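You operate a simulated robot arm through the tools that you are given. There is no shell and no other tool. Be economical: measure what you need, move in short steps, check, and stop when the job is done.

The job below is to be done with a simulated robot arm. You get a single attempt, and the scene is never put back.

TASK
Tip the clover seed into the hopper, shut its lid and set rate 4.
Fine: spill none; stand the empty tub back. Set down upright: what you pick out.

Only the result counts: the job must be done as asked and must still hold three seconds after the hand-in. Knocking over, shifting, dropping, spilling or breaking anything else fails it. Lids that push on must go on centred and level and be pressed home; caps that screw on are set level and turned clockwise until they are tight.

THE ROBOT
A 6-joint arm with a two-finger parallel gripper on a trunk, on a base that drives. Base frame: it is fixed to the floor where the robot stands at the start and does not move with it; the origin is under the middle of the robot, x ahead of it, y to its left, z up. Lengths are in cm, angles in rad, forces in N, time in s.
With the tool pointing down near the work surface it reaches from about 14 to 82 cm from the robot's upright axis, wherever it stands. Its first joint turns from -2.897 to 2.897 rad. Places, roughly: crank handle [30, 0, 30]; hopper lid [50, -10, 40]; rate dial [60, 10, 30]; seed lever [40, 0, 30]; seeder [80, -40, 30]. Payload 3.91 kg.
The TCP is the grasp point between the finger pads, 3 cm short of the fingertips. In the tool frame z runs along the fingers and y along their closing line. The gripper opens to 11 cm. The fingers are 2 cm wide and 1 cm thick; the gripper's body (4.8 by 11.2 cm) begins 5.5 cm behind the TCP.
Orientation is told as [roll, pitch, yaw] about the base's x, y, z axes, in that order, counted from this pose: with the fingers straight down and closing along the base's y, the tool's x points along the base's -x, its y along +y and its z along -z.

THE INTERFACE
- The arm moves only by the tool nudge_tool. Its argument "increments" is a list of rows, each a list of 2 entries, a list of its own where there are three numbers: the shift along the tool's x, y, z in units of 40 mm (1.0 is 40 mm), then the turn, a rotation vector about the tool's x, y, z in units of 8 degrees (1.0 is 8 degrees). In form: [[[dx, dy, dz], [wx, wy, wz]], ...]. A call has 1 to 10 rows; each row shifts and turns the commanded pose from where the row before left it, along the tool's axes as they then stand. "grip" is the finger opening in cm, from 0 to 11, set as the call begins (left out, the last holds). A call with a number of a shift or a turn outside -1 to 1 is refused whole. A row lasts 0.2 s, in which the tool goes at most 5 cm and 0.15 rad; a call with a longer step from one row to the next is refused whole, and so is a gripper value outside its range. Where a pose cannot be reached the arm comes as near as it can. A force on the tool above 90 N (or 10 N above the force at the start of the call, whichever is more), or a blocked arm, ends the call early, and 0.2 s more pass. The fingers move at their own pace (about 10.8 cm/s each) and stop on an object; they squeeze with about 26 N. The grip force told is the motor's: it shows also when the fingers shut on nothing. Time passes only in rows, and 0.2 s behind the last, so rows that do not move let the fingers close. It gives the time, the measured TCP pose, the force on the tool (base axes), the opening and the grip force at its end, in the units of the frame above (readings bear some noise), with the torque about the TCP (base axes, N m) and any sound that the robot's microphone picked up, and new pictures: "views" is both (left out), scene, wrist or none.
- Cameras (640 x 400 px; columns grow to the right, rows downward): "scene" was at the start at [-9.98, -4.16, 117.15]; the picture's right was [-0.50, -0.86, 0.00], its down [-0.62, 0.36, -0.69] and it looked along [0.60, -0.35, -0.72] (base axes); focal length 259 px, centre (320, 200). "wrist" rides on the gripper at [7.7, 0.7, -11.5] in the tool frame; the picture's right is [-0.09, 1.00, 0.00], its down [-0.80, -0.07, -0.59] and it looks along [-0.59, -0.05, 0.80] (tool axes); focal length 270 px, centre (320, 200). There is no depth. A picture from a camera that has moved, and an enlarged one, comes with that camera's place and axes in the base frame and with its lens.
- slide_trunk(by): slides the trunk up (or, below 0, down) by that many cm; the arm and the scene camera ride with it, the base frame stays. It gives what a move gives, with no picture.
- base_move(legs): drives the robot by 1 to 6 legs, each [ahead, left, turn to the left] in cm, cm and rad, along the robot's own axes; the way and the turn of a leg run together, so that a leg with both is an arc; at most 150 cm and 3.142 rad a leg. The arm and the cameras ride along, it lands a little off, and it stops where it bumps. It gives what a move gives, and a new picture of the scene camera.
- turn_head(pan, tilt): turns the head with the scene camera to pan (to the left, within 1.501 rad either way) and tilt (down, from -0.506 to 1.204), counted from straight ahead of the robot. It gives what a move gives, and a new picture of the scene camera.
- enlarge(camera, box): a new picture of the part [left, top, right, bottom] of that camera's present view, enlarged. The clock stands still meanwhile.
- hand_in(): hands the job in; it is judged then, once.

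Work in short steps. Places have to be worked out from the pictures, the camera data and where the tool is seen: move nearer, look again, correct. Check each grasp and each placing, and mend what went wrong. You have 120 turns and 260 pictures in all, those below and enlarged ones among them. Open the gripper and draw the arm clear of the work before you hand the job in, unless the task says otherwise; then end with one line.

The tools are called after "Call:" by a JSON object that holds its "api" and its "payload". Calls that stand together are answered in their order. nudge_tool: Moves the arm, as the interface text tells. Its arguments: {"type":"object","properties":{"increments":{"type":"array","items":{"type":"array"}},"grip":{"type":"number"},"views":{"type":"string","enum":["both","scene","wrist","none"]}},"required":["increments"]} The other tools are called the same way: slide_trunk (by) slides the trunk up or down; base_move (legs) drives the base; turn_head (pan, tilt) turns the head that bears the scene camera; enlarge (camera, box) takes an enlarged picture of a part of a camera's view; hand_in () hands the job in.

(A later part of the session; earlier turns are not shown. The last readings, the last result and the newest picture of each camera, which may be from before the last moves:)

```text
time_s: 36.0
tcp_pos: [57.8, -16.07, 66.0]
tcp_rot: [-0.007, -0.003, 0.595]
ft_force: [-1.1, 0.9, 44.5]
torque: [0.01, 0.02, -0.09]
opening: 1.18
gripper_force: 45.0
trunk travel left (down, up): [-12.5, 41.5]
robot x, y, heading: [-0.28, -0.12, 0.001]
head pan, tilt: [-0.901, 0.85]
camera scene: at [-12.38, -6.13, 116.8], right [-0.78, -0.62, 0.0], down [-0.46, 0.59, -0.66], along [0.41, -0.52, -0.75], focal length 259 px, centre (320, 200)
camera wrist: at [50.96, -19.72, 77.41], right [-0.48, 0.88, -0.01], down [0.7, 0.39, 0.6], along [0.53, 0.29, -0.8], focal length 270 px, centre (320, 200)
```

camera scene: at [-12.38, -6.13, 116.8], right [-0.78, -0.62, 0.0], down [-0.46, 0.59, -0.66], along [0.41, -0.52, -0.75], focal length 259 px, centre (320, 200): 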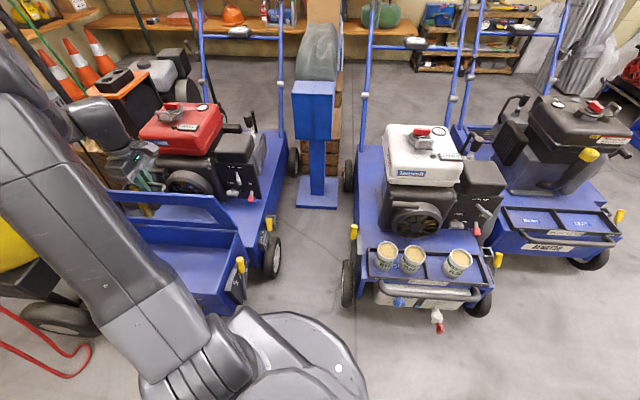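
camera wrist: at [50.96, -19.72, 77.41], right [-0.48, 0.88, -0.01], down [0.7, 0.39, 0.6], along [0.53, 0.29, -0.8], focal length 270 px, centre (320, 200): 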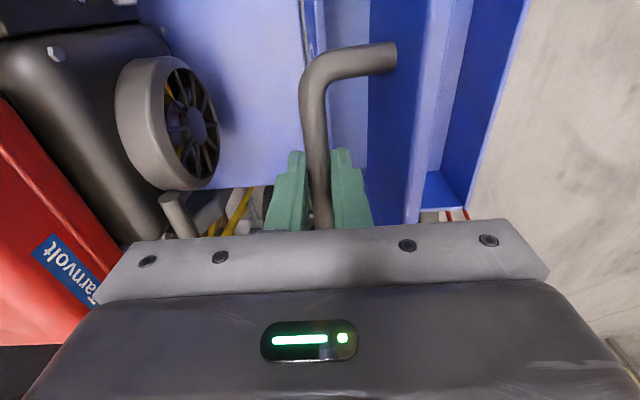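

Call:
{"api": "nudge_tool", "payload": {"increments": [[[0, -0.25, -0.05], [0, 0, 0]], [[0, -0.25, 0.06], [0, 0, 0]], [[0, -0.25, 0.1], [0, 0, 0]], [[0, -0.2, 0.1], [0, 0, 0]]], "views": "wrist"}}

```text
time_s: 37.0
tcp_pos: [60.03, -19.35, 65.13]
tcp_rot: [-0.005, -0.004, 0.592]
ft_force: [4.4, -5.1, 41.4]
torque: [0.0, -0.09, -0.03]
opening: 1.16
gripper_force: 45.0
trunk travel left (down, up): [-12.5, 41.5]
robot x, y, heading: [-0.16, 0.14, -0.005]
head pan, tilt: [-0.901, 0.85]
camera wrist: at [53.07, -22.9, 76.6], right [-0.48, 0.88, 0.0], down [0.7, 0.39, 0.6], along [0.53, 0.29, -0.8], focal length 270 px, centre (320, 200)
```

wrist: 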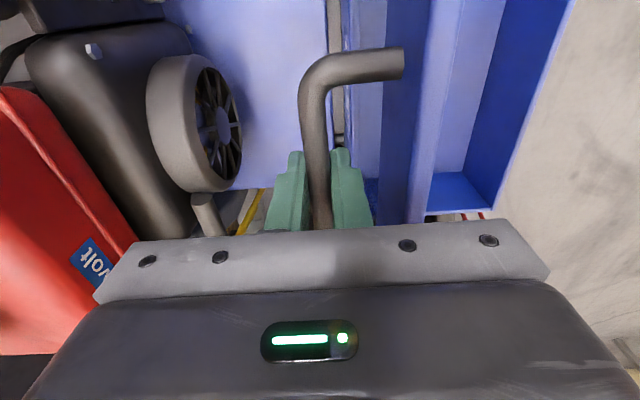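

Call:
{"api": "nudge_tool", "payload": {"increments": [[[0, -0.2, 0.03], [0, 0, 0]], [[0, -0.2, 0.1], [0, 0, 0]], [[0, -0.2, 0.12], [0, 0, 0]]], "views": "wrist"}}

```text
time_s: 37.8
tcp_pos: [61.31, -21.21, 64.09]
tcp_rot: [-0.007, -0.002, 0.591]
ft_force: [6.5, -11.8, 39.6]
torque: [-0.07, 0.1, -0.03]
opening: 1.17
gripper_force: 44.7
trunk travel left (down, up): [-12.5, 41.5]
robot x, y, heading: [-0.23, 0.13, 0.0]
head pan, tilt: [-0.901, 0.85]
camera wrist: at [54.41, -24.9, 75.59], right [-0.48, 0.88, -0.01], down [0.7, 0.39, 0.6], along [0.53, 0.29, -0.8], focal length 270 px, centre (320, 200)
```

wrist: 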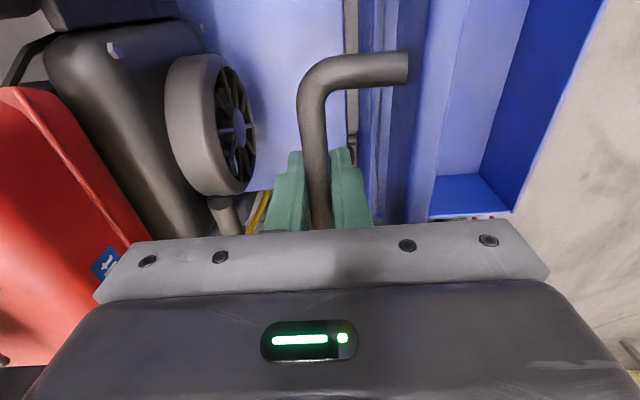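

Call:
{"api": "nudge_tool", "payload": {"increments": [[[0, -0.06, -0.14], [0, 0, 0]], [[0, -0.12, 0.06], [0, 0, 0]], [[0, -0.12, 0.08], [0, 0, 0]]], "views": "none"}}

```text
time_s: 38.6
tcp_pos: [62.07, -22.16, 63.8]
tcp_rot: [-0.001, 0.002, 0.593]
ft_force: [-4.1, -9.8, 15.3]
torque: [-0.32, 0.57, -0.03]
opening: 1.17
gripper_force: 45.0
trunk travel left (down, up): [-12.5, 41.5]
robot x, y, heading: [0.15, -0.19, 0.001]
head pan, tilt: [-0.901, 0.85]
```

Call:
{"api": "nudge_tool", "payload": {"increments": [[[0, -0.12, 0.06], [0, 0, 0]], [[0, -0.12, 0.1], [0, 0, 0]], [[0, -0.12, 0.1], [0, 0, 0]]], "views": "both"}}

```text
time_s: 39.4
tcp_pos: [62.97, -23.54, 63.07]
tcp_rot: [-0.008, -0.006, 0.593]
ft_force: [7.0, -14.2, 31.6]
torque: [-0.32, 0.56, -0.07]
opening: 1.18
gripper_force: 44.8
trunk travel left (down, up): [-12.5, 41.5]
robot x, y, heading: [0.18, 0.3, -0.002]
head pan, tilt: [-0.901, 0.85]
camera scene: at [-12.22, -6.23, 116.83], right [-0.78, -0.62, 0.0], down [-0.47, 0.59, -0.66], along [0.41, -0.52, -0.75], focal length 259 px, centre (320, 200)
camera wrist: at [55.94, -27.16, 74.5], right [-0.48, 0.88, -0.01], down [0.7, 0.39, 0.6], along [0.53, 0.29, -0.8], focal length 270 px, centre (320, 200)
```

scene: 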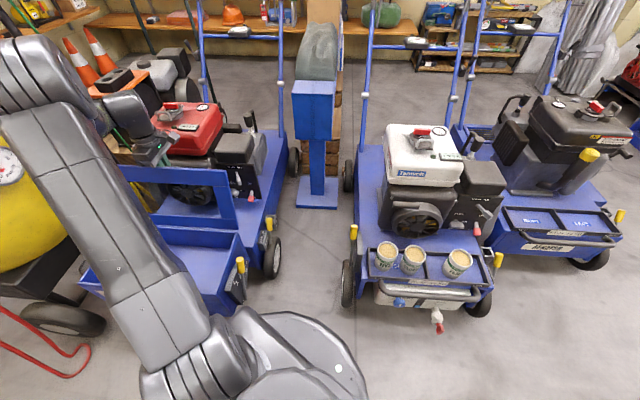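
wrist: 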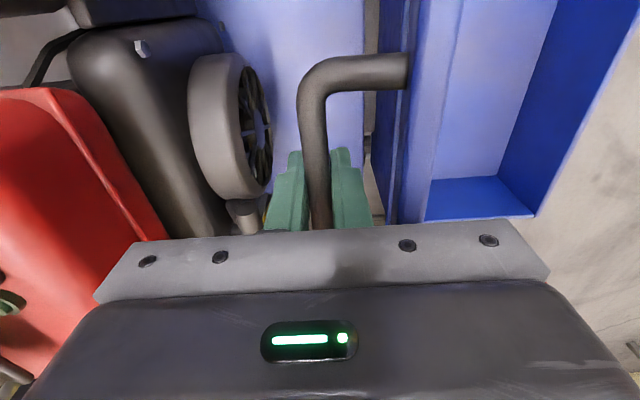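

The lid stands leaning back, hopper open. I release the handle slowly and see whether it stays.

Call:
{"api": "nudge_tool", "payload": {"increments": [[[0, 0, 0], [0, 0, 0]], [[0, 0, 0], [0, 0, 0]]], "grip": 3.5, "views": "wrist"}}

```text
time_s: 40.0
tcp_pos: [62.79, -23.37, 62.68]
tcp_rot: [0.003, 0.0, 0.593]
ft_force: [0.7, 0.8, 0.8]
torque: [-0.01, 0.03, -0.01]
opening: 3.48
gripper_force: 0.0
trunk travel left (down, up): [-12.5, 41.5]
robot x, y, heading: [-0.06, -0.01, 0.002]
head pan, tilt: [-0.901, 0.85]
camera wrist: at [55.96, -27.02, 74.11], right [-0.48, 0.87, 0.0], down [0.7, 0.39, 0.59], along [0.52, 0.29, -0.8], focal length 270 px, centre (320, 200)
```

wrist: 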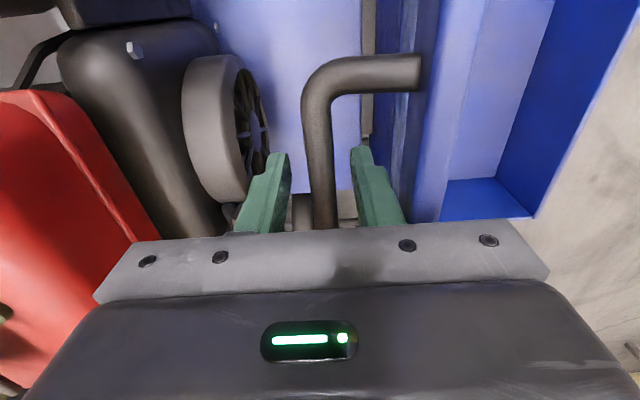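

It stays. I retreat straight up, then look.

Call:
{"api": "nudge_tool", "payload": {"increments": [[[0, 0, -0.3], [0, 0, 0]], [[0, 0, -0.7], [0, 0, 0]], [[0, 0, -1], [0, 0, 0]], [[0, 0, -1], [0, 0, 0]], [[0, 0, -1], [0, 0, 0]], [[1, 0, 0], [0, 0, 0]], [[1, 0, 0], [0, 0, 0]], [[1, 0, 0], [0, 0, 0]]], "views": "both"}}

```text
time_s: 41.8
tcp_pos: [52.81, -30.02, 78.63]
tcp_rot: [0.0, 0.0, 0.594]
ft_force: [-0.6, -0.1, -0.2]
torque: [-0.02, 0.01, -0.01]
opening: 3.52
gripper_force: 0.2
trunk travel left (down, up): [-12.5, 41.5]
robot x, y, heading: [0.22, -0.06, -0.001]
head pan, tilt: [-0.901, 0.85]
camera scene: at [-12.03, -6.22, 116.82], right [-0.78, -0.62, 0.0], down [-0.47, 0.59, -0.66], along [0.41, -0.52, -0.75], focal length 259 px, centre (320, 200)
camera wrist: at [46.05, -33.7, 90.15], right [-0.48, 0.87, 0.0], down [0.7, 0.39, 0.59], along [0.52, 0.29, -0.8], focal length 270 px, centre (320, 200)
```

scene: 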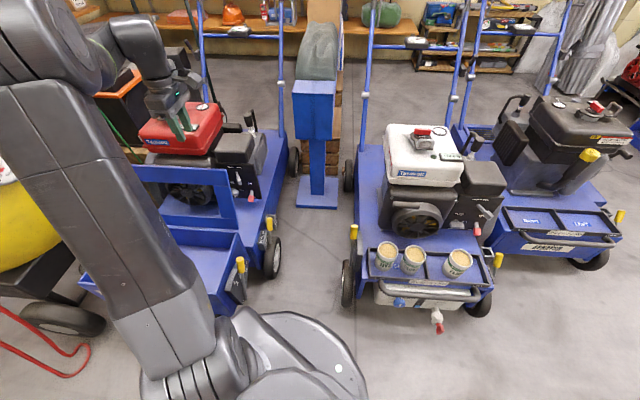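
wrist: 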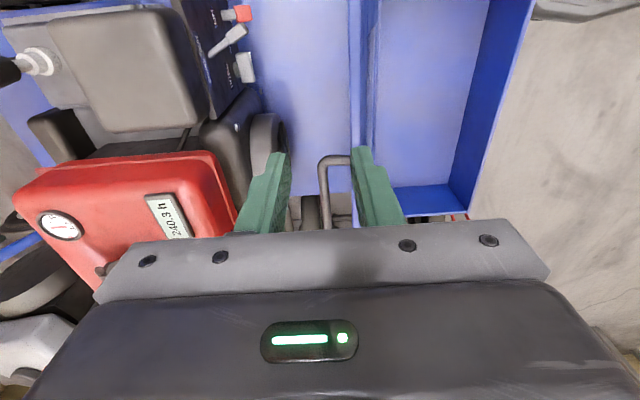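

The lid stays open. Now I'll inspect the front panel (seed lever and dial) from in front with the wrist camera.

Call:
{"api": "nudge_tool", "payload": {"increments": [[[-0.4, 1, 0], [0, 0, 0]], [[-0.4, 1, 0], [0, 0, 0]], [[-0.4, 1, 0], [0, 0, 0]], [[-0.4, 1, 0], [0, 0, 0]], [[-0.4, 1, 0], [0, 0, 0]], [[-0.4, 1, 0], [0, 0, 0]], [[-0.4, 1, 0], [0, 0, 0]], [[-0.4, 1, 0], [0, 0, 0]], [[-0.4, 1, 0], [0, 0, 0]], [[-0.4, 1, 0], [0, 0, 0]]], "views": "none"}}

Call:
{"api": "nudge_tool", "payload": {"increments": [[[-0.4, 0.6, 0.5], [0, 0, 1]], [[0, 0, 0.5], [0, 0, 1]], [[0, 0, 0.5], [0, 0, 1]], [[0, 0, 0.5], [0, 0, 1]], [[0, 0, 0.7], [0, 0, 1]], [[0, 0, 0.7], [0, 0, 1]], [[0, 0, 0.7], [0, 0, 1]], [[0, 0, 0.7], [0, 0, 1]], [[0, 0, 0.7], [0, 0, 1]], [[0, 0, 0.7], [0, 0, 1]]], "views": "none", "grip": 11}}

Call:
{"api": "nudge_tool", "payload": {"increments": [[[0, 0, 0], [0, 0, 1]], [[0, 0, 0], [0, 0, 0.25]]], "views": "wrist"}}

```text
time_s: 44.0
tcp_pos: [43.82, 12.15, 78.7]
tcp_rot: [0.001, -0.001, 0.593]
ft_force: [-0.1, 0.0, -0.4]
torque: [0.02, -0.01, -0.03]
opening: 3.51
gripper_force: 0.2
trunk travel left (down, up): [-12.5, 41.5]
robot x, y, heading: [-0.39, -0.32, -0.004]
head pan, tilt: [-0.901, 0.85]
```

```text
time_s: 46.2
tcp_pos: [43.88, 14.97, 54.0]
tcp_rot: [0.0, 0.001, -0.805]
ft_force: [-0.1, -1.5, 0.6]
torque: [0.0, 0.04, -0.01]
opening: 10.99
gripper_force: 0.0
trunk travel left (down, up): [-12.5, 41.5]
robot x, y, heading: [-0.13, 0.44, -0.006]
head pan, tilt: [-0.901, 0.85]
```

```text
time_s: 46.8
tcp_pos: [43.76, 14.9, 53.98]
tcp_rot: [0.001, 0.001, -0.98]
ft_force: [-0.5, -0.2, 0.3]
torque: [0.0, -0.01, -0.01]
opening: 11.01
gripper_force: 0.0
trunk travel left (down, up): [-12.5, 41.5]
robot x, y, heading: [-0.24, -0.16, -0.001]
head pan, tilt: [-0.901, 0.85]
camera wrist: at [39.98, 21.79, 65.46], right [0.88, 0.48, 0.0], down [0.39, -0.7, 0.59], along [0.29, -0.52, -0.8], focal length 270 px, centre (320, 200)
```

wrist: 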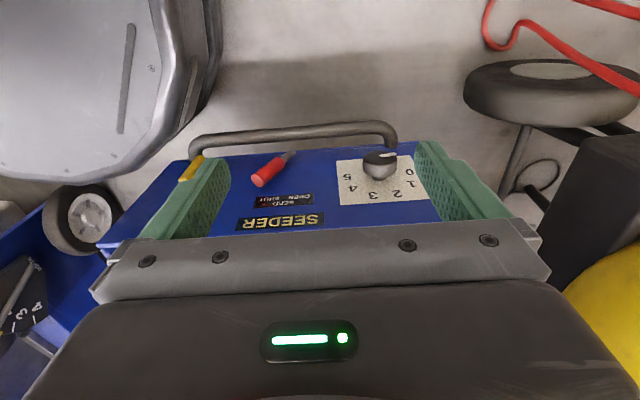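

Call:
{"api": "enlarge", "payload": {"camera": "wrist", "box": [220, 120, 440, 240]}}

```text
2.91 times, centred on (330, 180) of wrist
camera zoom: at [39.98, 21.79, 65.46], right [0.88, 0.48, 0.0], down [0.39, -0.7, 0.59], along [0.29, -0.52, -0.8], focal length 786 px, centre (291, 258)
```

zoom: 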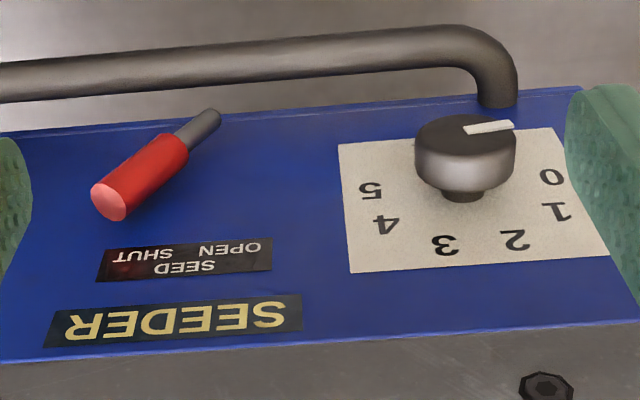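

Seed lever leans to SHUT – good. The dial points at 0 (needs a clockwise turn of ~160° to 4). Next I go over to the tubs to measure them with the wrist camera.

Call:
{"api": "nudge_tool", "payload": {"increments": [[[0, 0, -1], [0, 0, 0]], [[0, 0, -1], [0, 0, 0]], [[0, 0, -1], [0, 0, 0]], [[0, 0, -1], [0, 0, 0]], [[0, 0, -1], [0, 0, 0]], [[0, 0, -1], [0, 0, 0]], [[0, 0, -1], [0, 0, 0]]], "views": "none"}}

Call:
{"api": "nudge_tool", "payload": {"increments": [[[-0.85, -0.75, 0], [0, 0, 0]], [[-0.85, -0.75, 0], [0, 0, 0]], [[-0.85, -0.75, 0], [0, 0, 0]], [[-0.85, -0.75, 0], [0, 0, 0]], [[-0.85, -0.75, 0], [0, 0, 0]], [[-0.85, -0.75, 0], [0, 0, 0]], [[-0.85, -0.75, 0], [0, 0, 0]], [[-0.85, -0.75, 0], [0, 0, 0]], [[-0.85, -0.75, 0], [0, 0, 0]], [[-0.85, -0.75, 0], [0, 0, 0]]], "views": "none"}}

Call:
{"api": "nudge_tool", "payload": {"increments": [[[0.33, -0.93, 0], [0, 0, 0]], [[0.33, -0.93, 0], [0, 0, 0]], [[0.33, -0.93, 0], [0, 0, 0]], [[0.33, -0.93, 0], [0, 0, 0]], [[0.33, -0.93, 0], [0, 0, 0]], [[0.33, -0.93, 0], [0, 0, 0]], [[0.33, -0.93, 0], [0, 0, 0]], [[0.33, -0.93, 0], [0, 0, 0]], [[0.33, -0.93, 0], [0, 0, 0]], [[0.33, -0.93, 0], [0, 0, 0]]], "views": "wrist"}}

```text
time_s: 48.4
tcp_pos: [43.8, 14.96, 82.06]
tcp_rot: [-0.001, -0.001, -0.977]
ft_force: [0.4, 0.0, -0.3]
torque: [0.04, 0.0, 0.02]
opening: 10.98
gripper_force: 0.0
trunk travel left (down, up): [-12.5, 41.5]
robot x, y, heading: [0.32, -0.14, 0.001]
head pan, tilt: [-0.901, 0.85]
```

```text
time_s: 50.6
tcp_pos: [37.89, -29.87, 81.96]
tcp_rot: [0.001, 0.001, -0.977]
ft_force: [0.1, 0.7, 0.7]
torque: [-0.01, -0.02, -0.01]
opening: 11.02
gripper_force: 0.0
trunk travel left (down, up): [-12.5, 41.5]
robot x, y, heading: [-0.13, -0.01, 0.001]
head pan, tilt: [-0.901, 0.85]
```

```text
time_s: 52.8
tcp_pos: [-0.21, -39.74, 82.14]
tcp_rot: [0.001, 0.001, -0.976]
ft_force: [0.4, -0.5, 0.4]
torque: [-0.04, 0.03, -0.01]
opening: 11.0
gripper_force: 0.0
trunk travel left (down, up): [-12.5, 41.5]
robot x, y, heading: [0.02, 0.06, 0.001]
head pan, tilt: [-0.901, 0.85]
camera wrist: at [-4.05, -32.98, 93.62], right [0.87, 0.48, 0.0], down [0.39, -0.7, 0.59], along [0.29, -0.52, -0.8], focal length 270 px, centre (320, 200)
```

wrist: 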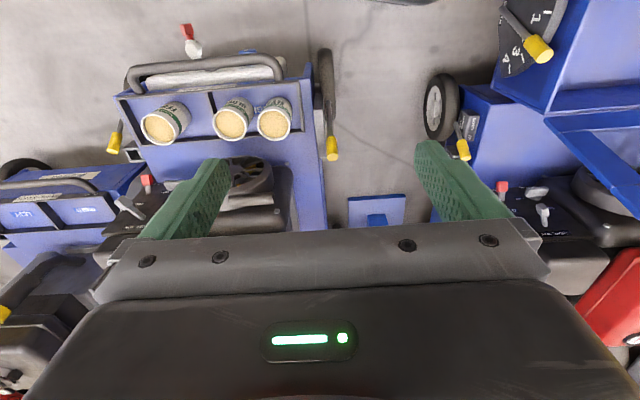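

Triangulating: Clover rim ≈ (-9.8,-57.6,44), Rye ≈ (-2.8,-53.7), Fescue ≈ (-21.5,-65). I move closer, with the camera aligned, to refine.

Call:
{"api": "nudge_tool", "payload": {"increments": [[[0.2, -0.8, 0.8], [0, 0, 0]], [[0, -0.5, 0.8], [0, 0, 0]], [[0, -0.3, 0.8], [0, 0, 0]], [[0, 0, 0.8], [0, 0, 0]]], "views": "none"}}

Call:
{"api": "enlarge", "payload": {"camera": "wrist", "box": [120, 0, 480, 225]}}

```text
time_s: 53.8
tcp_pos: [-5.93, -42.61, 69.16]
tcp_rot: [0.0, 0.001, -0.978]
ft_force: [-0.6, 0.1, 0.1]
torque: [-0.04, -0.04, -0.03]
opening: 10.98
gripper_force: 0.1
trunk travel left (down, up): [-12.5, 41.5]
robot x, y, heading: [-0.15, -0.24, -0.002]
head pan, tilt: [-0.901, 0.85]
```

```text
1.78 times, centred on (300, 112) of wrist
camera zoom: at [-9.76, -35.87, 80.6], right [0.88, 0.48, 0.0], down [0.39, -0.7, 0.59], along [0.29, -0.52, -0.8], focal length 480 px, centre (356, 356)
```

zoom: 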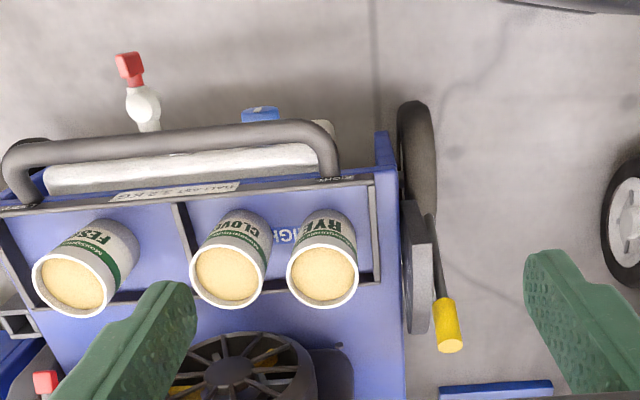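

Refined: Clover centre (-10.2,-57.4), rim z≈44, diameter ≈6.1, base ≈35.5, gap to Rye ≈2 cm. I'll grip with fingers front/back (yaw 0.50) and the tool leaned 30° so that I can tip it later. First reorient in place.

Call:
{"api": "nudge_tool", "payload": {"increments": [[[0, 0, 0], [0, 0, -1]], [[0, 0, 0], [0, 0, -1]], [[0, 0, 0], [0, 0, -1]], [[0, 0, 0], [0, 0, -1]], [[0, 0, 0], [0, 0, -1]], [[0, 0, 0], [0, 0, -1]], [[0, 0, 0], [0, 0, -1]], [[0, 0, 0], [0, 0, -1]], [[0, 0, 0], [0, 0, -1]], [[0, 0, 0], [0, 0, -1]]], "views": "none"}}

Call:
{"api": "nudge_tool", "payload": {"increments": [[[0, 0, 0], [0, 0, -0.55]], [[0, 0, 0], [0, 1, 0]], [[0, 0, 0], [0, 1, 0]], [[0, 0, 0], [0, 1, 0]], [[0, 0, 0], [0, 0.75, 0]]], "views": "both", "grip": 9.5}}

```text
time_s: 56.0
tcp_pos: [-5.85, -42.85, 69.23]
tcp_rot: [0.001, 0.0, 0.422]
ft_force: [-1.5, 0.3, 0.4]
torque: [0.0, -0.02, 0.0]
opening: 10.98
gripper_force: 0.0
trunk travel left (down, up): [-12.5, 41.5]
robot x, y, heading: [-0.04, -0.16, -0.001]
head pan, tilt: [-0.901, 0.85]
```

```text
time_s: 57.2
tcp_pos: [-6.06, -42.77, 69.11]
tcp_rot: [0.0, 0.523, 0.497]
ft_force: [0.1, 0.8, -0.5]
torque: [0.0, -0.02, -0.01]
opening: 9.51
gripper_force: 0.1
trunk travel left (down, up): [-12.5, 41.5]
robot x, y, heading: [0.49, -0.03, 0.0]
head pan, tilt: [-0.901, 0.85]
camera scene: at [-12.08, -6.24, 116.81], right [-0.78, -0.62, 0.0], down [-0.47, 0.59, -0.66], along [0.41, -0.52, -0.75], focal length 259 px, centre (320, 200)
camera wrist: at [-7.24, -42.55, 82.92], right [-0.41, 0.91, -0.04], down [0.91, 0.41, 0.11], along [0.12, 0.01, -0.99], focal length 270 px, centre (320, 200)
```

scene: 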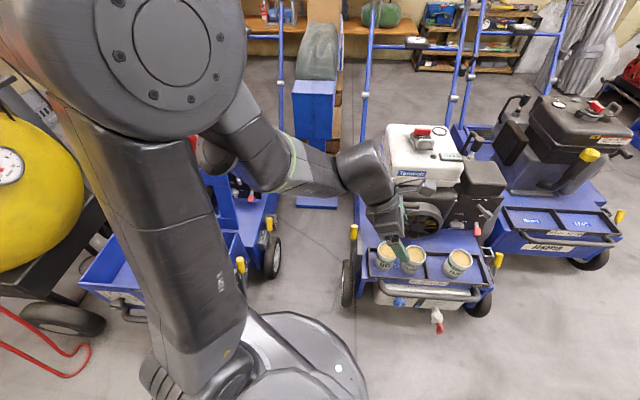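
wrist: 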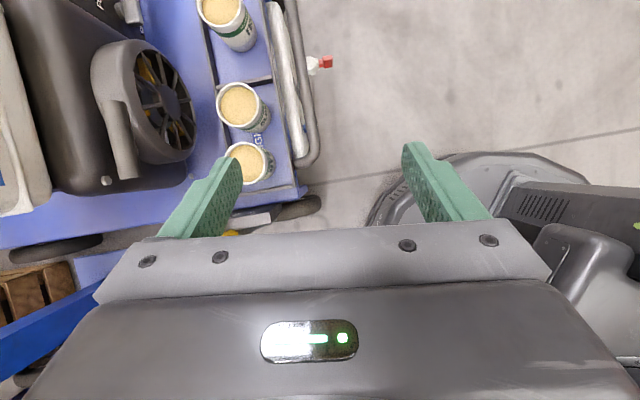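

Call:
{"api": "nudge_tool", "payload": {"increments": [[[0.2, -0.57, 0.75], [0, 0, 0]], [[0.2, -0.57, 0.75], [0, 0, 0]], [[0.2, -0.57, 0.75], [0, 0, 0]], [[0.2, -0.57, 0.75], [0, 0, 0]], [[0.2, -0.57, 0.75], [0, 0, 0]]], "views": "both"}}

```text
time_s: 58.4
tcp_pos: [-10.29, -57.92, 58.29]
tcp_rot: [-0.002, 0.525, 0.495]
ft_force: [-0.6, 0.8, 0.0]
torque: [-0.01, 0.01, 0.03]
opening: 9.51
gripper_force: 0.0
trunk travel left (down, up): [-12.5, 41.5]
robot x, y, heading: [0.08, -0.23, 0.005]
head pan, tilt: [-0.901, 0.85]
camera scene: at [-12.06, -6.2, 116.82], right [-0.78, -0.62, 0.0], down [-0.47, 0.59, -0.66], along [0.41, -0.52, -0.75], focal length 259 px, centre (320, 200)
camera wrist: at [-11.6, -57.73, 72.07], right [-0.41, 0.91, -0.04], down [0.91, 0.41, 0.11], along [0.12, 0.01, -0.99], focal length 270 px, centre (320, 200)
```

scene: 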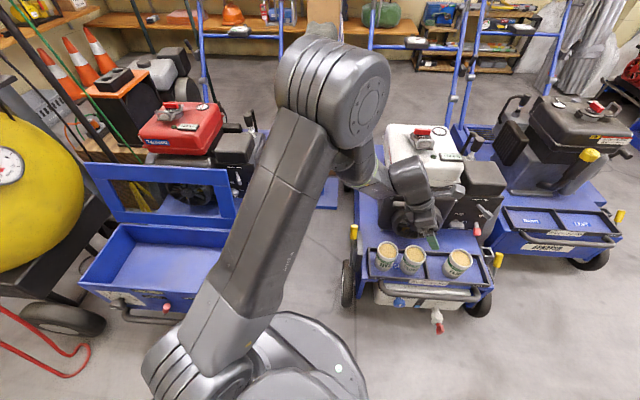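
wrist: 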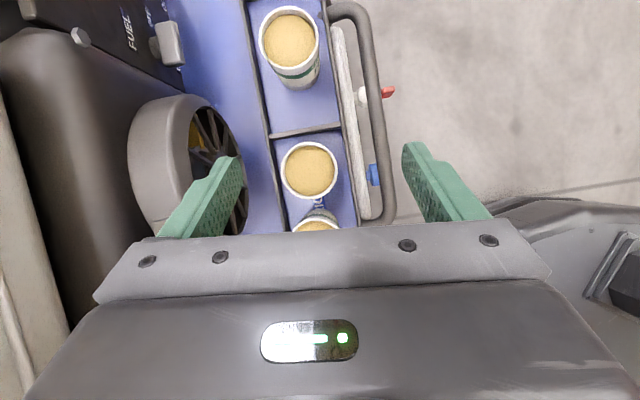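

Using three views: Clover centre (-10.45,-60.15), rim z≈39.4, dia 6.9, base ≈30.5. I descend to just above with an 8.2 cm opening and look.

Call:
{"api": "nudge_tool", "payload": {"increments": [[[-0.32, -0.12, 0.7], [0, 0, 0]], [[-0.32, -0.12, 0.7], [0, 0, 0]], [[-0.32, -0.12, 0.7], [0, 0, 0]], [[-0.32, -0.12, 0.7], [0, 0, 0]]], "views": "both", "grip": 8.4}}

```text
time_s: 59.4
tcp_pos: [-10.2, -60.39, 45.94]
tcp_rot: [0.0, 0.524, 0.495]
ft_force: [-1.2, 0.7, 0.8]
torque: [0.0, -0.01, 0.0]
opening: 8.4
gripper_force: 0.0
trunk travel left (down, up): [-12.5, 41.5]
robot x, y, heading: [-0.3, -0.18, 0.001]
head pan, tilt: [-0.901, 0.85]
camera scene: at [-12.07, -6.21, 116.82], right [-0.78, -0.62, 0.0], down [-0.47, 0.59, -0.66], along [0.41, -0.52, -0.75], focal length 259 px, centre (320, 200)
camera wrist: at [-11.55, -60.13, 59.79], right [-0.41, 0.91, -0.04], down [0.91, 0.41, 0.11], along [0.12, 0.01, -0.99], focal length 270 px, centre (320, 200)
```

scene: 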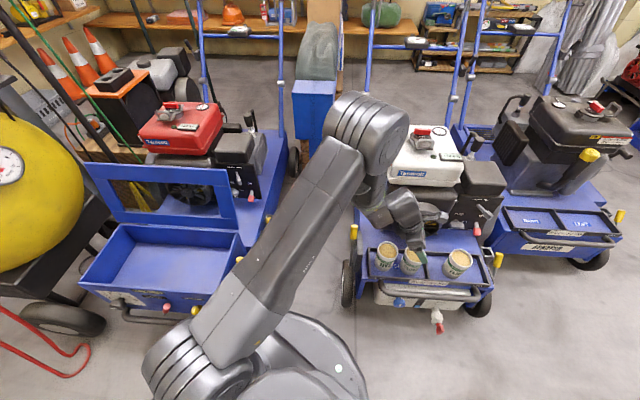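
wrist: 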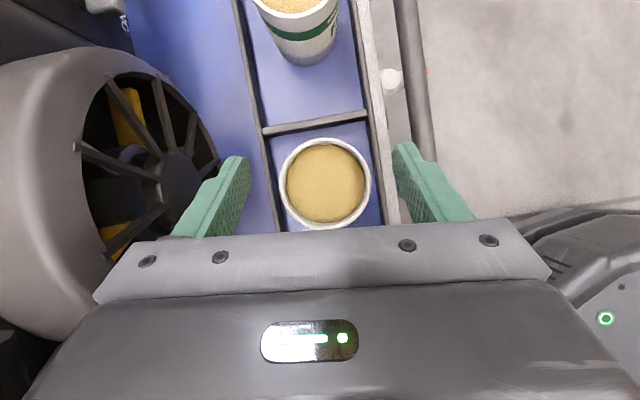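

Aligned well; small lateral correction and descend around the tub.

Call:
{"api": "nudge_tool", "payload": {"increments": [[[-0.2, 0.09, 0.34], [0, 0, 0]], [[-0.3, 0, 0.52], [0, 0, 0]], [[-0.3, 0, 0.52], [0, 0, 0]], [[-0.24, 0, 0.42], [0, 0, 0]]], "views": "wrist"}}

```text
time_s: 60.4
tcp_pos: [-10.51, -59.96, 37.39]
tcp_rot: [-0.002, 0.525, 0.496]
ft_force: [0.2, -0.3, 0.8]
torque: [0.03, 0.04, 0.0]
opening: 8.42
gripper_force: 0.0
trunk travel left (down, up): [-12.5, 41.5]
robot x, y, heading: [0.44, 0.1, 0.001]
head pan, tilt: [-0.901, 0.85]
camera wrist: at [-11.79, -59.73, 51.32], right [-0.41, 0.91, -0.04], down [0.91, 0.41, 0.11], along [0.12, 0.01, -0.99], focal length 270 px, centre (320, 200)
```

wrist: 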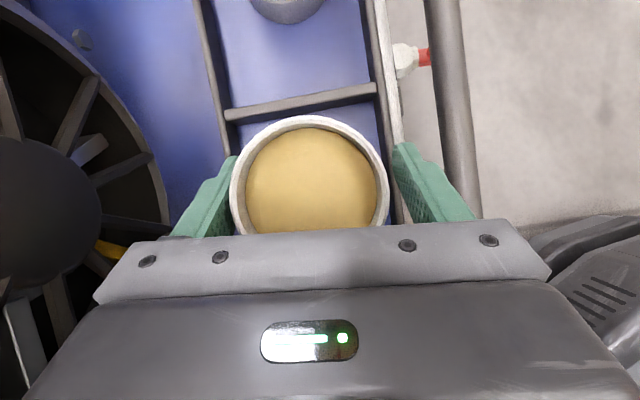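

Call:
{"api": "nudge_tool", "payload": {"increments": [[[0, -0.04, 0], [0, 0, 0]], [[0, 0, 0], [0, 0, 0]], [[0, 0, 0], [0, 0, 0]]], "views": "none", "grip": 5}}

```text
time_s: 61.2
tcp_pos: [-10.36, -60.0, 37.63]
tcp_rot: [0.0, 0.523, 0.496]
ft_force: [0.0, 0.6, -0.3]
torque: [-0.01, 0.01, 0.01]
opening: 6.71
gripper_force: 26.3
trunk travel left (down, up): [-12.5, 41.5]
robot x, y, heading: [0.2, -0.17, -0.001]
head pan, tilt: [-0.901, 0.85]
```

Gripped at 6.7 cm. Record: release height z=37.6 at (-10.36,-60.0). Lift gently.

Call:
{"api": "nudge_tool", "payload": {"increments": [[[0.06, 0, -0.1], [0, 0, 0]], [[0.12, 0, -0.21], [0, 0, 0]], [[0.2, 0, -0.35], [0, 0, 0]], [[0.25, 0, -0.43], [0, 0, 0]], [[0.25, 0, -0.43], [0, 0, 0]], [[0.25, 0, -0.43], [0, 0, 0]], [[0.12, 0, -0.21], [0, 0, 0]]], "views": "both"}}

```text
time_s: 62.8
tcp_pos: [-10.37, -60.14, 47.53]
tcp_rot: [0.0, 0.522, 0.496]
ft_force: [0.5, 0.0, -2.0]
torque: [-0.03, 0.03, 0.03]
opening: 6.76
gripper_force: 26.0
trunk travel left (down, up): [-12.5, 41.5]
robot x, y, heading: [0.23, -0.36, -0.001]
head pan, tilt: [-0.901, 0.85]
camera scene: at [-12.07, -6.26, 116.81], right [-0.78, -0.62, 0.0], down [-0.47, 0.59, -0.66], along [0.41, -0.52, -0.75], focal length 259 px, centre (320, 200)
camera wrist: at [-11.64, -59.99, 61.41], right [-0.41, 0.91, -0.04], down [0.91, 0.41, 0.11], along [0.12, 0.01, -0.99], focal length 270 px, centre (320, 200)
```

scene: 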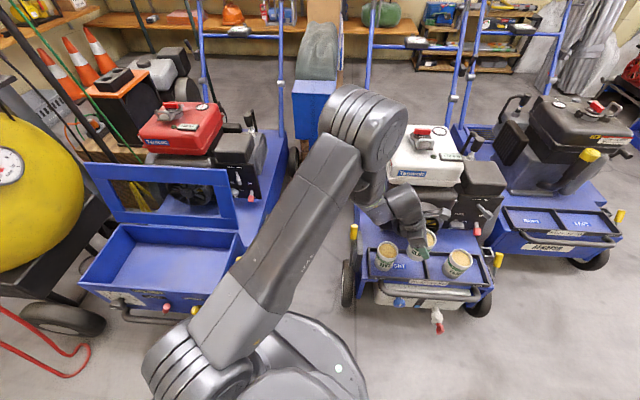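
wrist: 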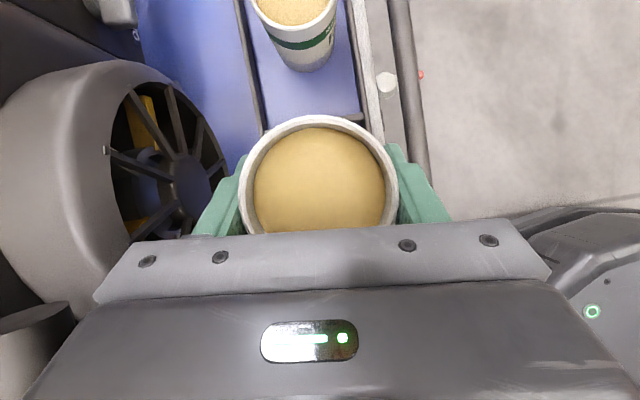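

Held level. Lift to z≈76 in smooth steps, then carry round the left end of the hopper.

Call:
{"api": "nudge_tool", "payload": {"increments": [[[0.18, 0, -0.31], [0, 0, 0]], [[0.356, 0, -0.617], [0, 0, 0]], [[0.356, 0, -0.617], [0, 0, 0]], [[0.356, 0, -0.617], [0, 0, 0]], [[0.356, 0, -0.617], [0, 0, 0]], [[0.356, 0, -0.617], [0, 0, 0]], [[0.356, 0, -0.617], [0, 0, 0]], [[0.356, 0, -0.617], [0, 0, 0]], [[0.356, 0, -0.617], [0, 0, 0]], [[0.3, 0, -0.52], [0, 0, 0]]], "views": "wrist"}}

Call:
{"api": "nudge_tool", "payload": {"increments": [[[-0.3, -0.05, -0.17], [0, 0, 0]], [[-0.62, -0.104, -0.358], [0, 0, 0]], [[-0.62, -0.104, -0.358], [0, 0, 0]], [[-0.62, -0.104, -0.358], [0, 0, 0]], [[-0.62, -0.104, -0.358], [0, 0, 0]], [[-0.62, -0.104, -0.358], [0, 0, 0]], [[-0.62, -0.104, -0.358], [0, 0, 0]], [[-0.62, -0.104, -0.358], [0, 0, 0]]], "views": "wrist"}}

```text
time_s: 65.0
tcp_pos: [-10.45, -60.02, 74.31]
tcp_rot: [0.0, 0.524, 0.498]
ft_force: [0.2, -0.3, -1.6]
torque: [0.01, 0.02, -0.02]
opening: 6.71
gripper_force: 26.3
trunk travel left (down, up): [-12.5, 41.5]
robot x, y, heading: [0.08, -0.12, 0.002]
head pan, tilt: [-0.901, 0.85]
camera wrist: at [-11.68, -59.83, 87.99], right [-0.41, 0.91, -0.04], down [0.91, 0.41, 0.12], along [0.12, 0.01, -0.99], focal length 270 px, centre (320, 200)
```

wrist: 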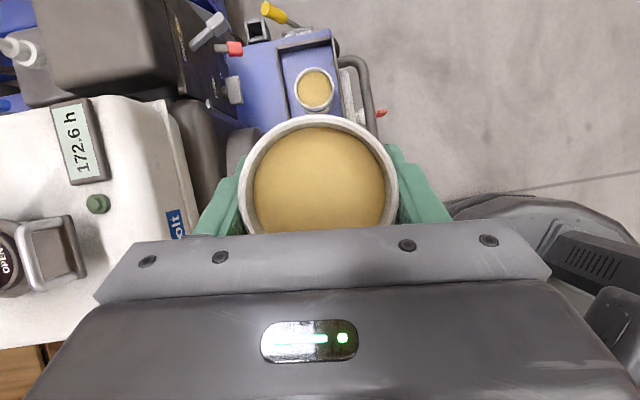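

```text
time_s: 66.8
tcp_pos: [9.96, -52.65, 74.23]
tcp_rot: [-0.001, 0.525, 0.494]
ft_force: [0.1, -0.1, -2.1]
torque: [-0.01, -0.02, 0.0]
opening: 6.7
gripper_force: 25.8
trunk travel left (down, up): [-12.5, 41.5]
robot x, y, heading: [0.05, -0.15, 0.001]
head pan, tilt: [-0.901, 0.85]
camera wrist: at [8.69, -52.48, 88.07], right [-0.41, 0.91, -0.04], down [0.91, 0.41, 0.11], along [0.12, 0.01, -0.99], focal length 270 px, centre (320, 200)
```

wrist: 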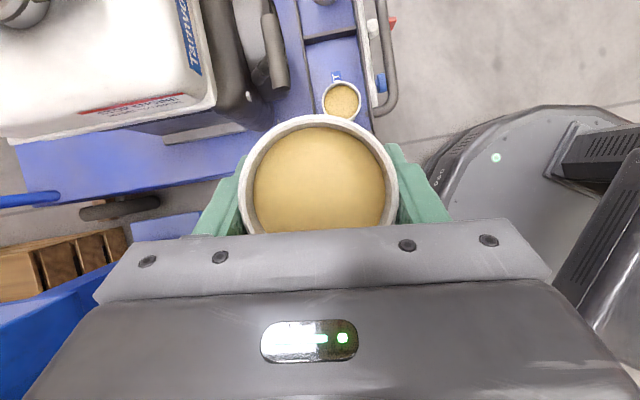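

Steady. Continue to the left of the hopper.

Call:
{"api": "nudge_tool", "payload": {"increments": [[[-0.5, 0.0, -0.3], [0, 0, 0]], [[-0.62, 0, -0.358], [0, 0, 0]], [[-0.62, 0, -0.358], [0, 0, 0]], [[-0.62, 0.0, -0.358], [0, 0, 0]], [[-0.62, 0.1, -0.358], [0, 0, 0]], [[-0.55, 0.3, -0.32], [0, 0, 0]], [[-0.46, 0.498, -0.267], [0, 0, 0]], [[-0.46, 0.498, -0.267], [0, 0, 0]], [[-0.46, 0.498, -0.267], [0, 0, 0]], [[-0.3, 0.35, -0.17], [0, 0, 0]]], "views": "both"}}

```text
time_s: 69.0
tcp_pos: [26.88, -33.3, 74.2]
tcp_rot: [0.002, 0.524, 0.495]
ft_force: [0.1, 0.2, -2.4]
torque: [0.01, 0.01, -0.01]
opening: 6.69
gripper_force: 25.9
trunk travel left (down, up): [-12.5, 41.5]
robot x, y, heading: [-0.13, -0.04, -0.001]
head pan, tilt: [-0.901, 0.85]
camera scene: at [-12.06, -6.25, 116.81], right [-0.78, -0.62, 0.0], down [-0.47, 0.59, -0.66], along [0.41, -0.52, -0.75], focal length 259 px, centre (320, 200)
camera wrist: at [25.61, -33.03, 87.98], right [-0.41, 0.91, -0.04], down [0.91, 0.41, 0.11], along [0.12, 0.01, -0.99], focal length 270 px, centre (320, 200)
```

scene: 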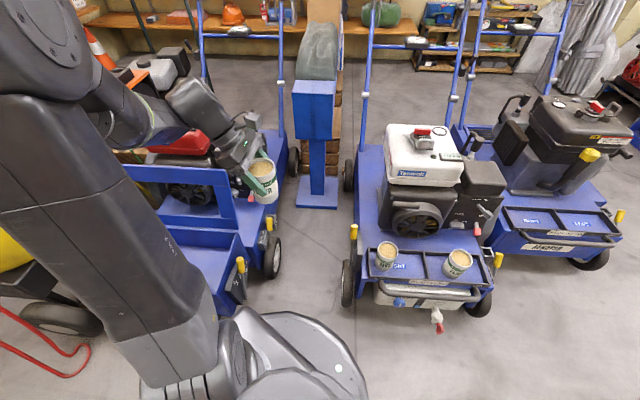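
wrist: 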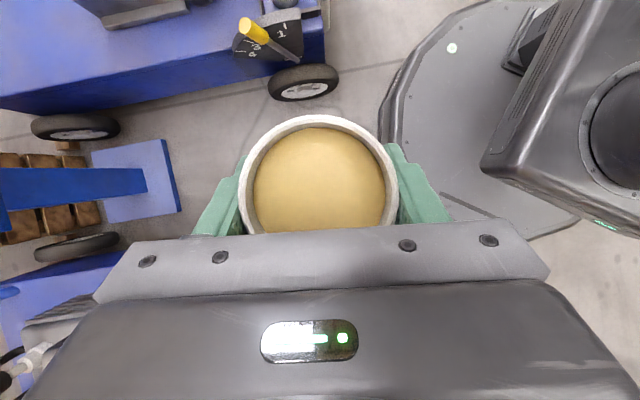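

Call:
{"api": "nudge_tool", "payload": {"increments": [[[-0.4, 0.3, -0.23], [0, 0, 0]], [[-0.61, 0.44, -0.354], [0, 0, 0]], [[-0.61, 0.44, -0.354], [0, 0, 0]], [[-0.61, 0.44, -0.354], [0, 0, 0]], [[-0.61, 0.44, -0.354], [0, 0, 0]], [[-0.61, 0.44, -0.354], [0, 0, 0]], [[-0.61, 0.44, -0.354], [0, 0, 0]], [[-0.61, 0.44, -0.354], [0, 0, 0]], [[-0.45, 0.2, -0.26], [0, 0, 0]]], "views": "none"}}

Call:
{"api": "nudge_tool", "payload": {"increments": [[[-0.4, -0.02, -0.23], [0, 0, 0]], [[-0.62, -0.04, -0.357], [0, 0, 0]], [[-0.62, -0.04, -0.357], [0, 0, 0]], [[-0.4, -0.04, -0.23], [0, 0, 0]]], "views": "both"}}

```text
time_s: 71.0
tcp_pos: [40.98, -9.41, 74.33]
tcp_rot: [0.0, 0.523, 0.496]
ft_force: [0.7, -0.5, -1.7]
torque: [0.01, -0.05, 0.01]
opening: 6.72
gripper_force: 25.9
trunk travel left (down, up): [-12.5, 41.5]
robot x, y, heading: [0.28, -0.27, -0.001]
head pan, tilt: [-0.901, 0.85]
```

```text
time_s: 72.0
tcp_pos: [49.43, -5.56, 74.35]
tcp_rot: [-0.001, 0.523, 0.494]
ft_force: [-0.2, 0.3, -1.3]
torque: [0.02, -0.01, -0.01]
opening: 6.71
gripper_force: 25.6
trunk travel left (down, up): [-12.5, 41.5]
robot x, y, heading: [0.21, 0.24, 0.002]
head pan, tilt: [-0.901, 0.85]
camera scene: at [-12.06, -6.23, 116.81], right [-0.78, -0.62, 0.0], down [-0.47, 0.59, -0.66], along [0.41, -0.52, -0.75], focal length 259 px, centre (320, 200)
camera wrist: at [48.2, -5.38, 88.16], right [-0.41, 0.91, -0.04], down [0.91, 0.41, 0.11], along [0.12, 0.01, -0.99], focal length 270 px, centre (320, 200)
```

scene: 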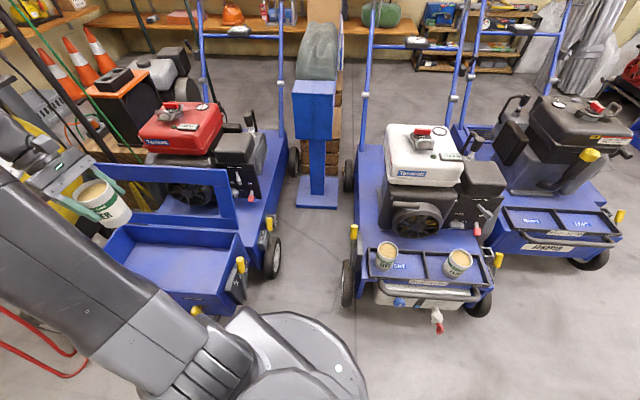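
wrist: 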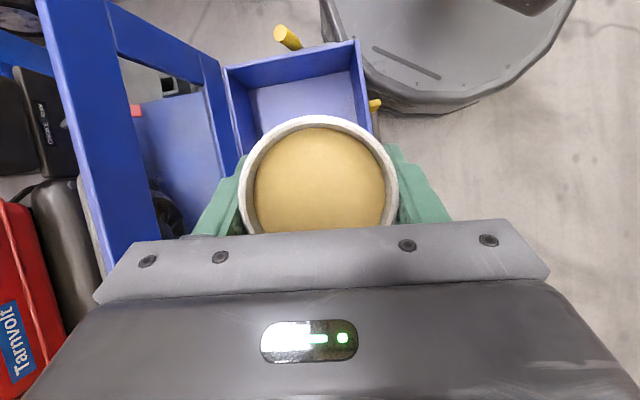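

The tub is over the hopper (opening n≈24.5–44.5, d from 18.5). Shift a little to centre and descend to z≈60.

Call:
{"api": "nudge_tool", "payload": {"increments": [[[-0.3, -0.03, 0.33], [0, 0, 0]], [[-0.49, -0.058, 0.54], [0, 0, 0]], [[-0.49, -0.058, 0.54], [0, 0, 0]], [[-0.49, -0.058, 0.54], [0, 0, 0]], [[-0.45, -0.058, 0.5], [0, 0, 0]], [[-0.24, -0.03, 0.26], [0, 0, 0]]], "views": "both"}}

```text
time_s: 73.4
tcp_pos: [52.63, -4.95, 59.86]
tcp_rot: [-0.001, 0.523, 0.496]
ft_force: [-0.1, 0.3, -0.8]
torque: [0.02, -0.01, -0.05]
opening: 6.75
gripper_force: 26.5
trunk travel left (down, up): [-12.5, 41.5]
robot x, y, heading: [-0.2, -0.05, -0.0]
head pan, tilt: [-0.901, 0.85]
camera scene: at [-12.06, -6.23, 116.82], right [-0.78, -0.62, 0.0], down [-0.47, 0.59, -0.66], along [0.41, -0.52, -0.75], focal length 259 px, centre (320, 200)
camera wrist: at [51.34, -4.77, 73.68], right [-0.41, 0.91, -0.04], down [0.91, 0.41, 0.11], along [0.12, 0.01, -0.99], focal length 270 px, centre (320, 200)
```

scene: 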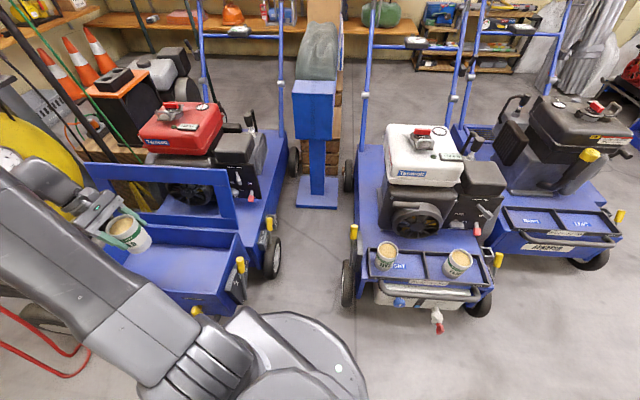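
wrist: 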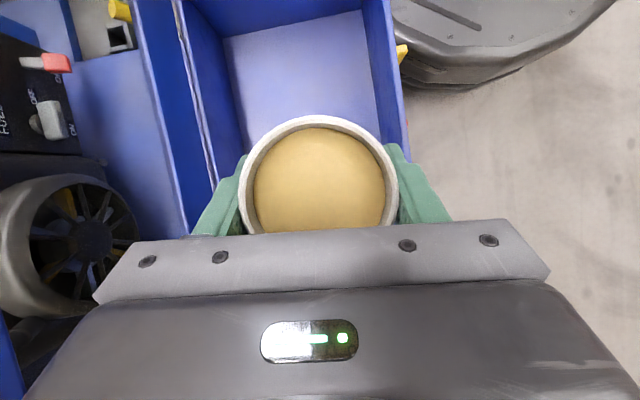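

Start tipping about the closing axis, TCP fixed, in two stages.

Call:
{"api": "nudge_tool", "payload": {"increments": [[[0, 0, 0], [0, -0.6, 0]], [[0, 0, 0], [0, -0.8, 0]], [[0, 0, 0], [0, -0.8, 0]], [[0, 0, 0], [0, -0.8, 0]], [[0, 0, 0], [0, -0.8, 0]], [[0, 0, 0], [0, -0.8, 0]], [[0, 0, 0], [0, -0.8, 0]]], "views": "both"}}

```text
time_s: 75.0
tcp_pos: [52.74, -4.87, 60.09]
tcp_rot: [0.002, -0.233, 0.495]
ft_force: [0.3, 0.0, -1.4]
torque: [0.01, 0.01, -0.01]
opening: 6.71
gripper_force: 26.3
trunk travel left (down, up): [-12.5, 41.5]
robot x, y, heading: [0.22, -0.28, -0.003]
head pan, tilt: [-0.901, 0.85]
camera scene: at [-12.03, -6.22, 116.82], right [-0.78, -0.62, 0.0], down [-0.47, 0.59, -0.66], along [0.41, -0.52, -0.75], focal length 259 px, centre (320, 200)
camera wrist: at [43.37, -9.17, 69.42], right [-0.4, 0.92, 0.02], down [0.6, 0.24, 0.76], along [0.69, 0.32, -0.65], focal length 270 px, centre (320, 200)
```

scene: 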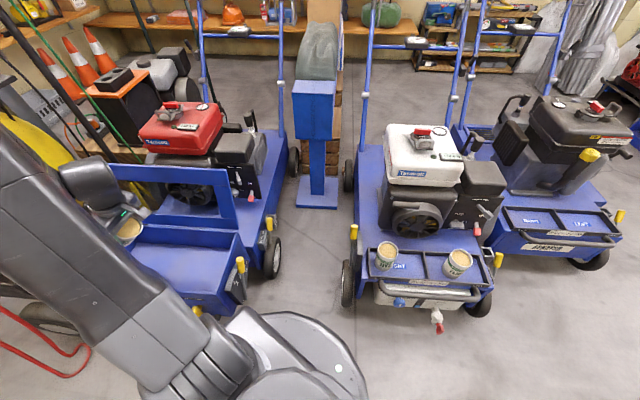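
wrist: 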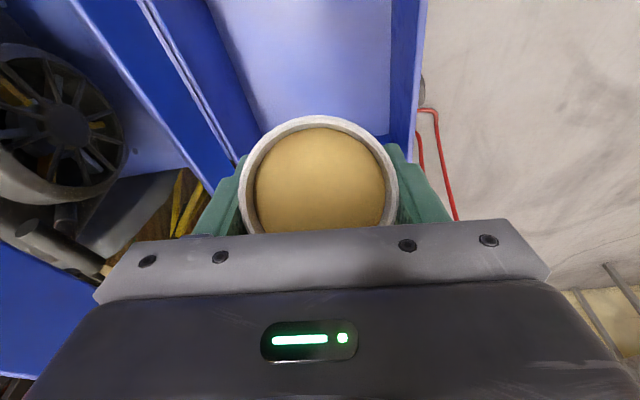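

Tilt 43°, no flow yet. Continue.

Call:
{"api": "nudge_tool", "payload": {"increments": [[[0, 0, 0], [0, -0.6, 0]], [[0, 0, 0], [0, -0.6, 0]], [[0, 0, 0], [0, -0.6, 0]], [[0, 0, 0], [0, -0.6, 0]], [[0, 0, 0], [0, -0.6, 0]], [[0, 0, 0], [0, -0.6, 0]]], "views": "both"}}

```text
time_s: 76.4
tcp_pos: [52.76, -4.95, 60.04]
tcp_rot: [0.002, -0.733, 0.496]
ft_force: [-0.4, 0.6, -1.9]
torque: [-0.03, 0.04, -0.02]
opening: 6.72
gripper_force: 25.5
trunk travel left (down, up): [-12.5, 41.5]
robot x, y, heading: [0.51, -0.37, -0.001]
head pan, tilt: [-0.901, 0.85]
camera scene: at [-12.05, -6.21, 116.82], right [-0.78, -0.62, 0.0], down [-0.47, 0.59, -0.66], along [0.41, -0.52, -0.75], focal length 259 px, centre (320, 200)
camera wrist: at [40.49, -10.73, 63.35], right [-0.42, 0.91, 0.06], down [0.21, 0.03, 0.98], along [0.89, 0.42, -0.2], focal length 270 px, centre (320, 200)
```

scene: 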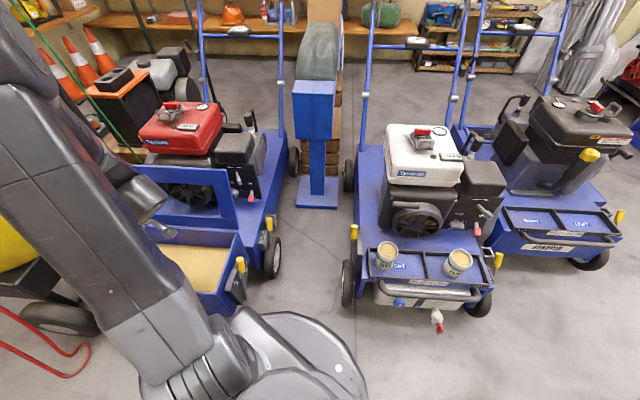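
wrist: 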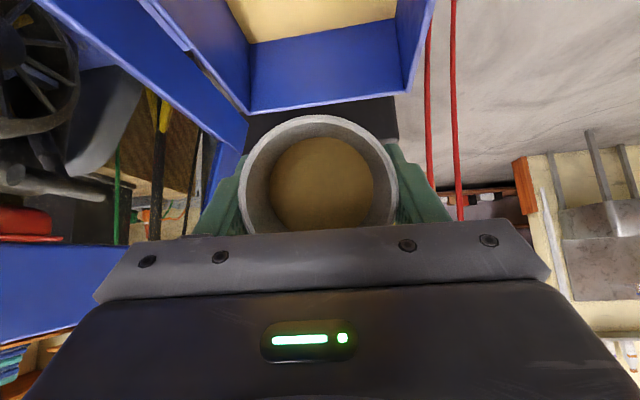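

Seed is flowing into the hopper. Continue tipping to ~125°.

Call:
{"api": "nudge_tool", "payload": {"increments": [[[0, 0, 0], [0, -0.6, 0]], [[0, 0, 0], [0, -0.7, 0]], [[0, 0, 0], [0, -0.7, 0]], [[0, 0, 0], [0, -0.7, 0]], [[0, 0, 0], [0, -0.7, 0]], [[0, 0, 0], [0, -0.7, 0]], [[0, 0, 0], [0, -0.7, 0]], [[0, 0, 0], [0, -0.7, 0]], [[0, 0, 0], [0, -0.7, 0]]], "views": "both"}}

```text
time_s: 78.4
tcp_pos: [52.61, -4.95, 59.97]
tcp_rot: [-3.133, -1.541, -2.652]
ft_force: [-0.1, 0.0, -2.0]
torque: [-0.03, 0.05, 0.02]
opening: 6.71
gripper_force: 26.0
trunk travel left (down, up): [-12.5, 41.5]
robot x, y, heading: [-0.22, -0.0, 0.001]
head pan, tilt: [-0.901, 0.85]
camera scene: at [-12.07, -6.22, 116.82], right [-0.78, -0.62, 0.0], down [-0.47, 0.59, -0.66], along [0.41, -0.52, -0.75], focal length 259 px, centre (320, 200)
camera wrist: at [42.31, -9.69, 51.98], right [-0.48, 0.88, 0.09], down [-0.51, -0.36, 0.78], along [0.72, 0.33, 0.62], focal length 270 px, centre (320, 200)
```

scene: 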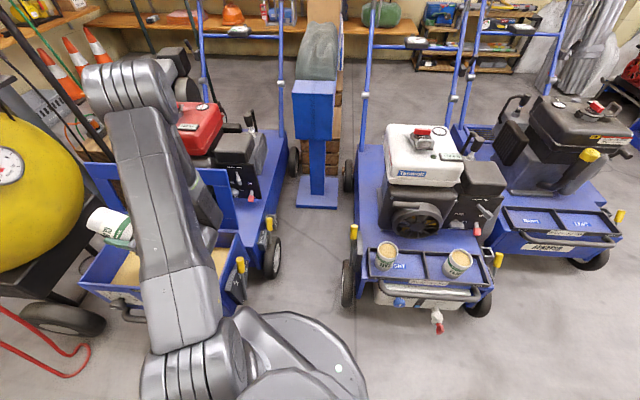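
wrist: 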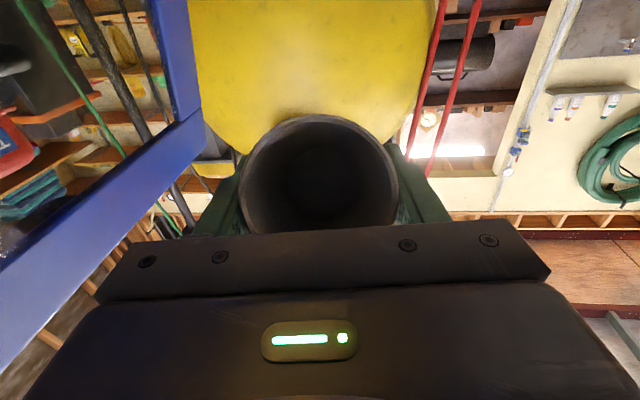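

The tub looks empty. I tip 16° more with a little shake and check the inside.

Call:
{"api": "nudge_tool", "payload": {"increments": [[[0, 0, 0], [0, -1, 0]], [[0, 0, 0], [0, -1, 0]], [[0, 0, 0], [0, 0.4, 0]], [[0, 0, 0], [0, -0.4, 0]], [[0, 0, 0], [0, 0.4, 0]], [[0, 0, 0], [0, -0.4, 0]], [[0, 0, 0], [0, 0, 0]]], "views": "none"}}

Call:
{"api": "enlarge", "payload": {"camera": "wrist", "box": [220, 100, 420, 240]}}

```text
time_s: 80.0
tcp_pos: [53.06, -5.21, 60.22]
tcp_rot: [3.131, -1.265, -2.636]
ft_force: [0.0, 0.3, -1.6]
torque: [-0.02, -0.02, 0.02]
opening: 6.7
gripper_force: 25.8
out of reach, approached as far as the arm can: row 2
trunk travel left (down, up): [-12.5, 41.5]
robot x, y, heading: [-0.12, -0.27, -0.0]
head pan, tilt: [-0.901, 0.85]
```

```text
2.86 times, centred on (320, 170) of wrist
camera zoom: at [45.04, -8.66, 49.43], right [-0.5, 0.86, 0.09], down [-0.68, -0.45, 0.58], along [0.54, 0.23, 0.81], focal length 772 px, centre (320, 286)
```

zoom: 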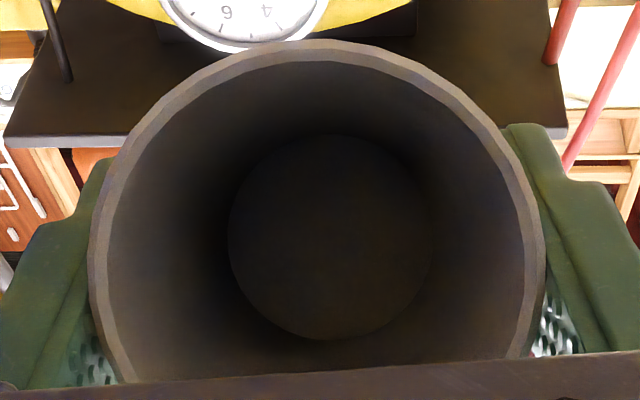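

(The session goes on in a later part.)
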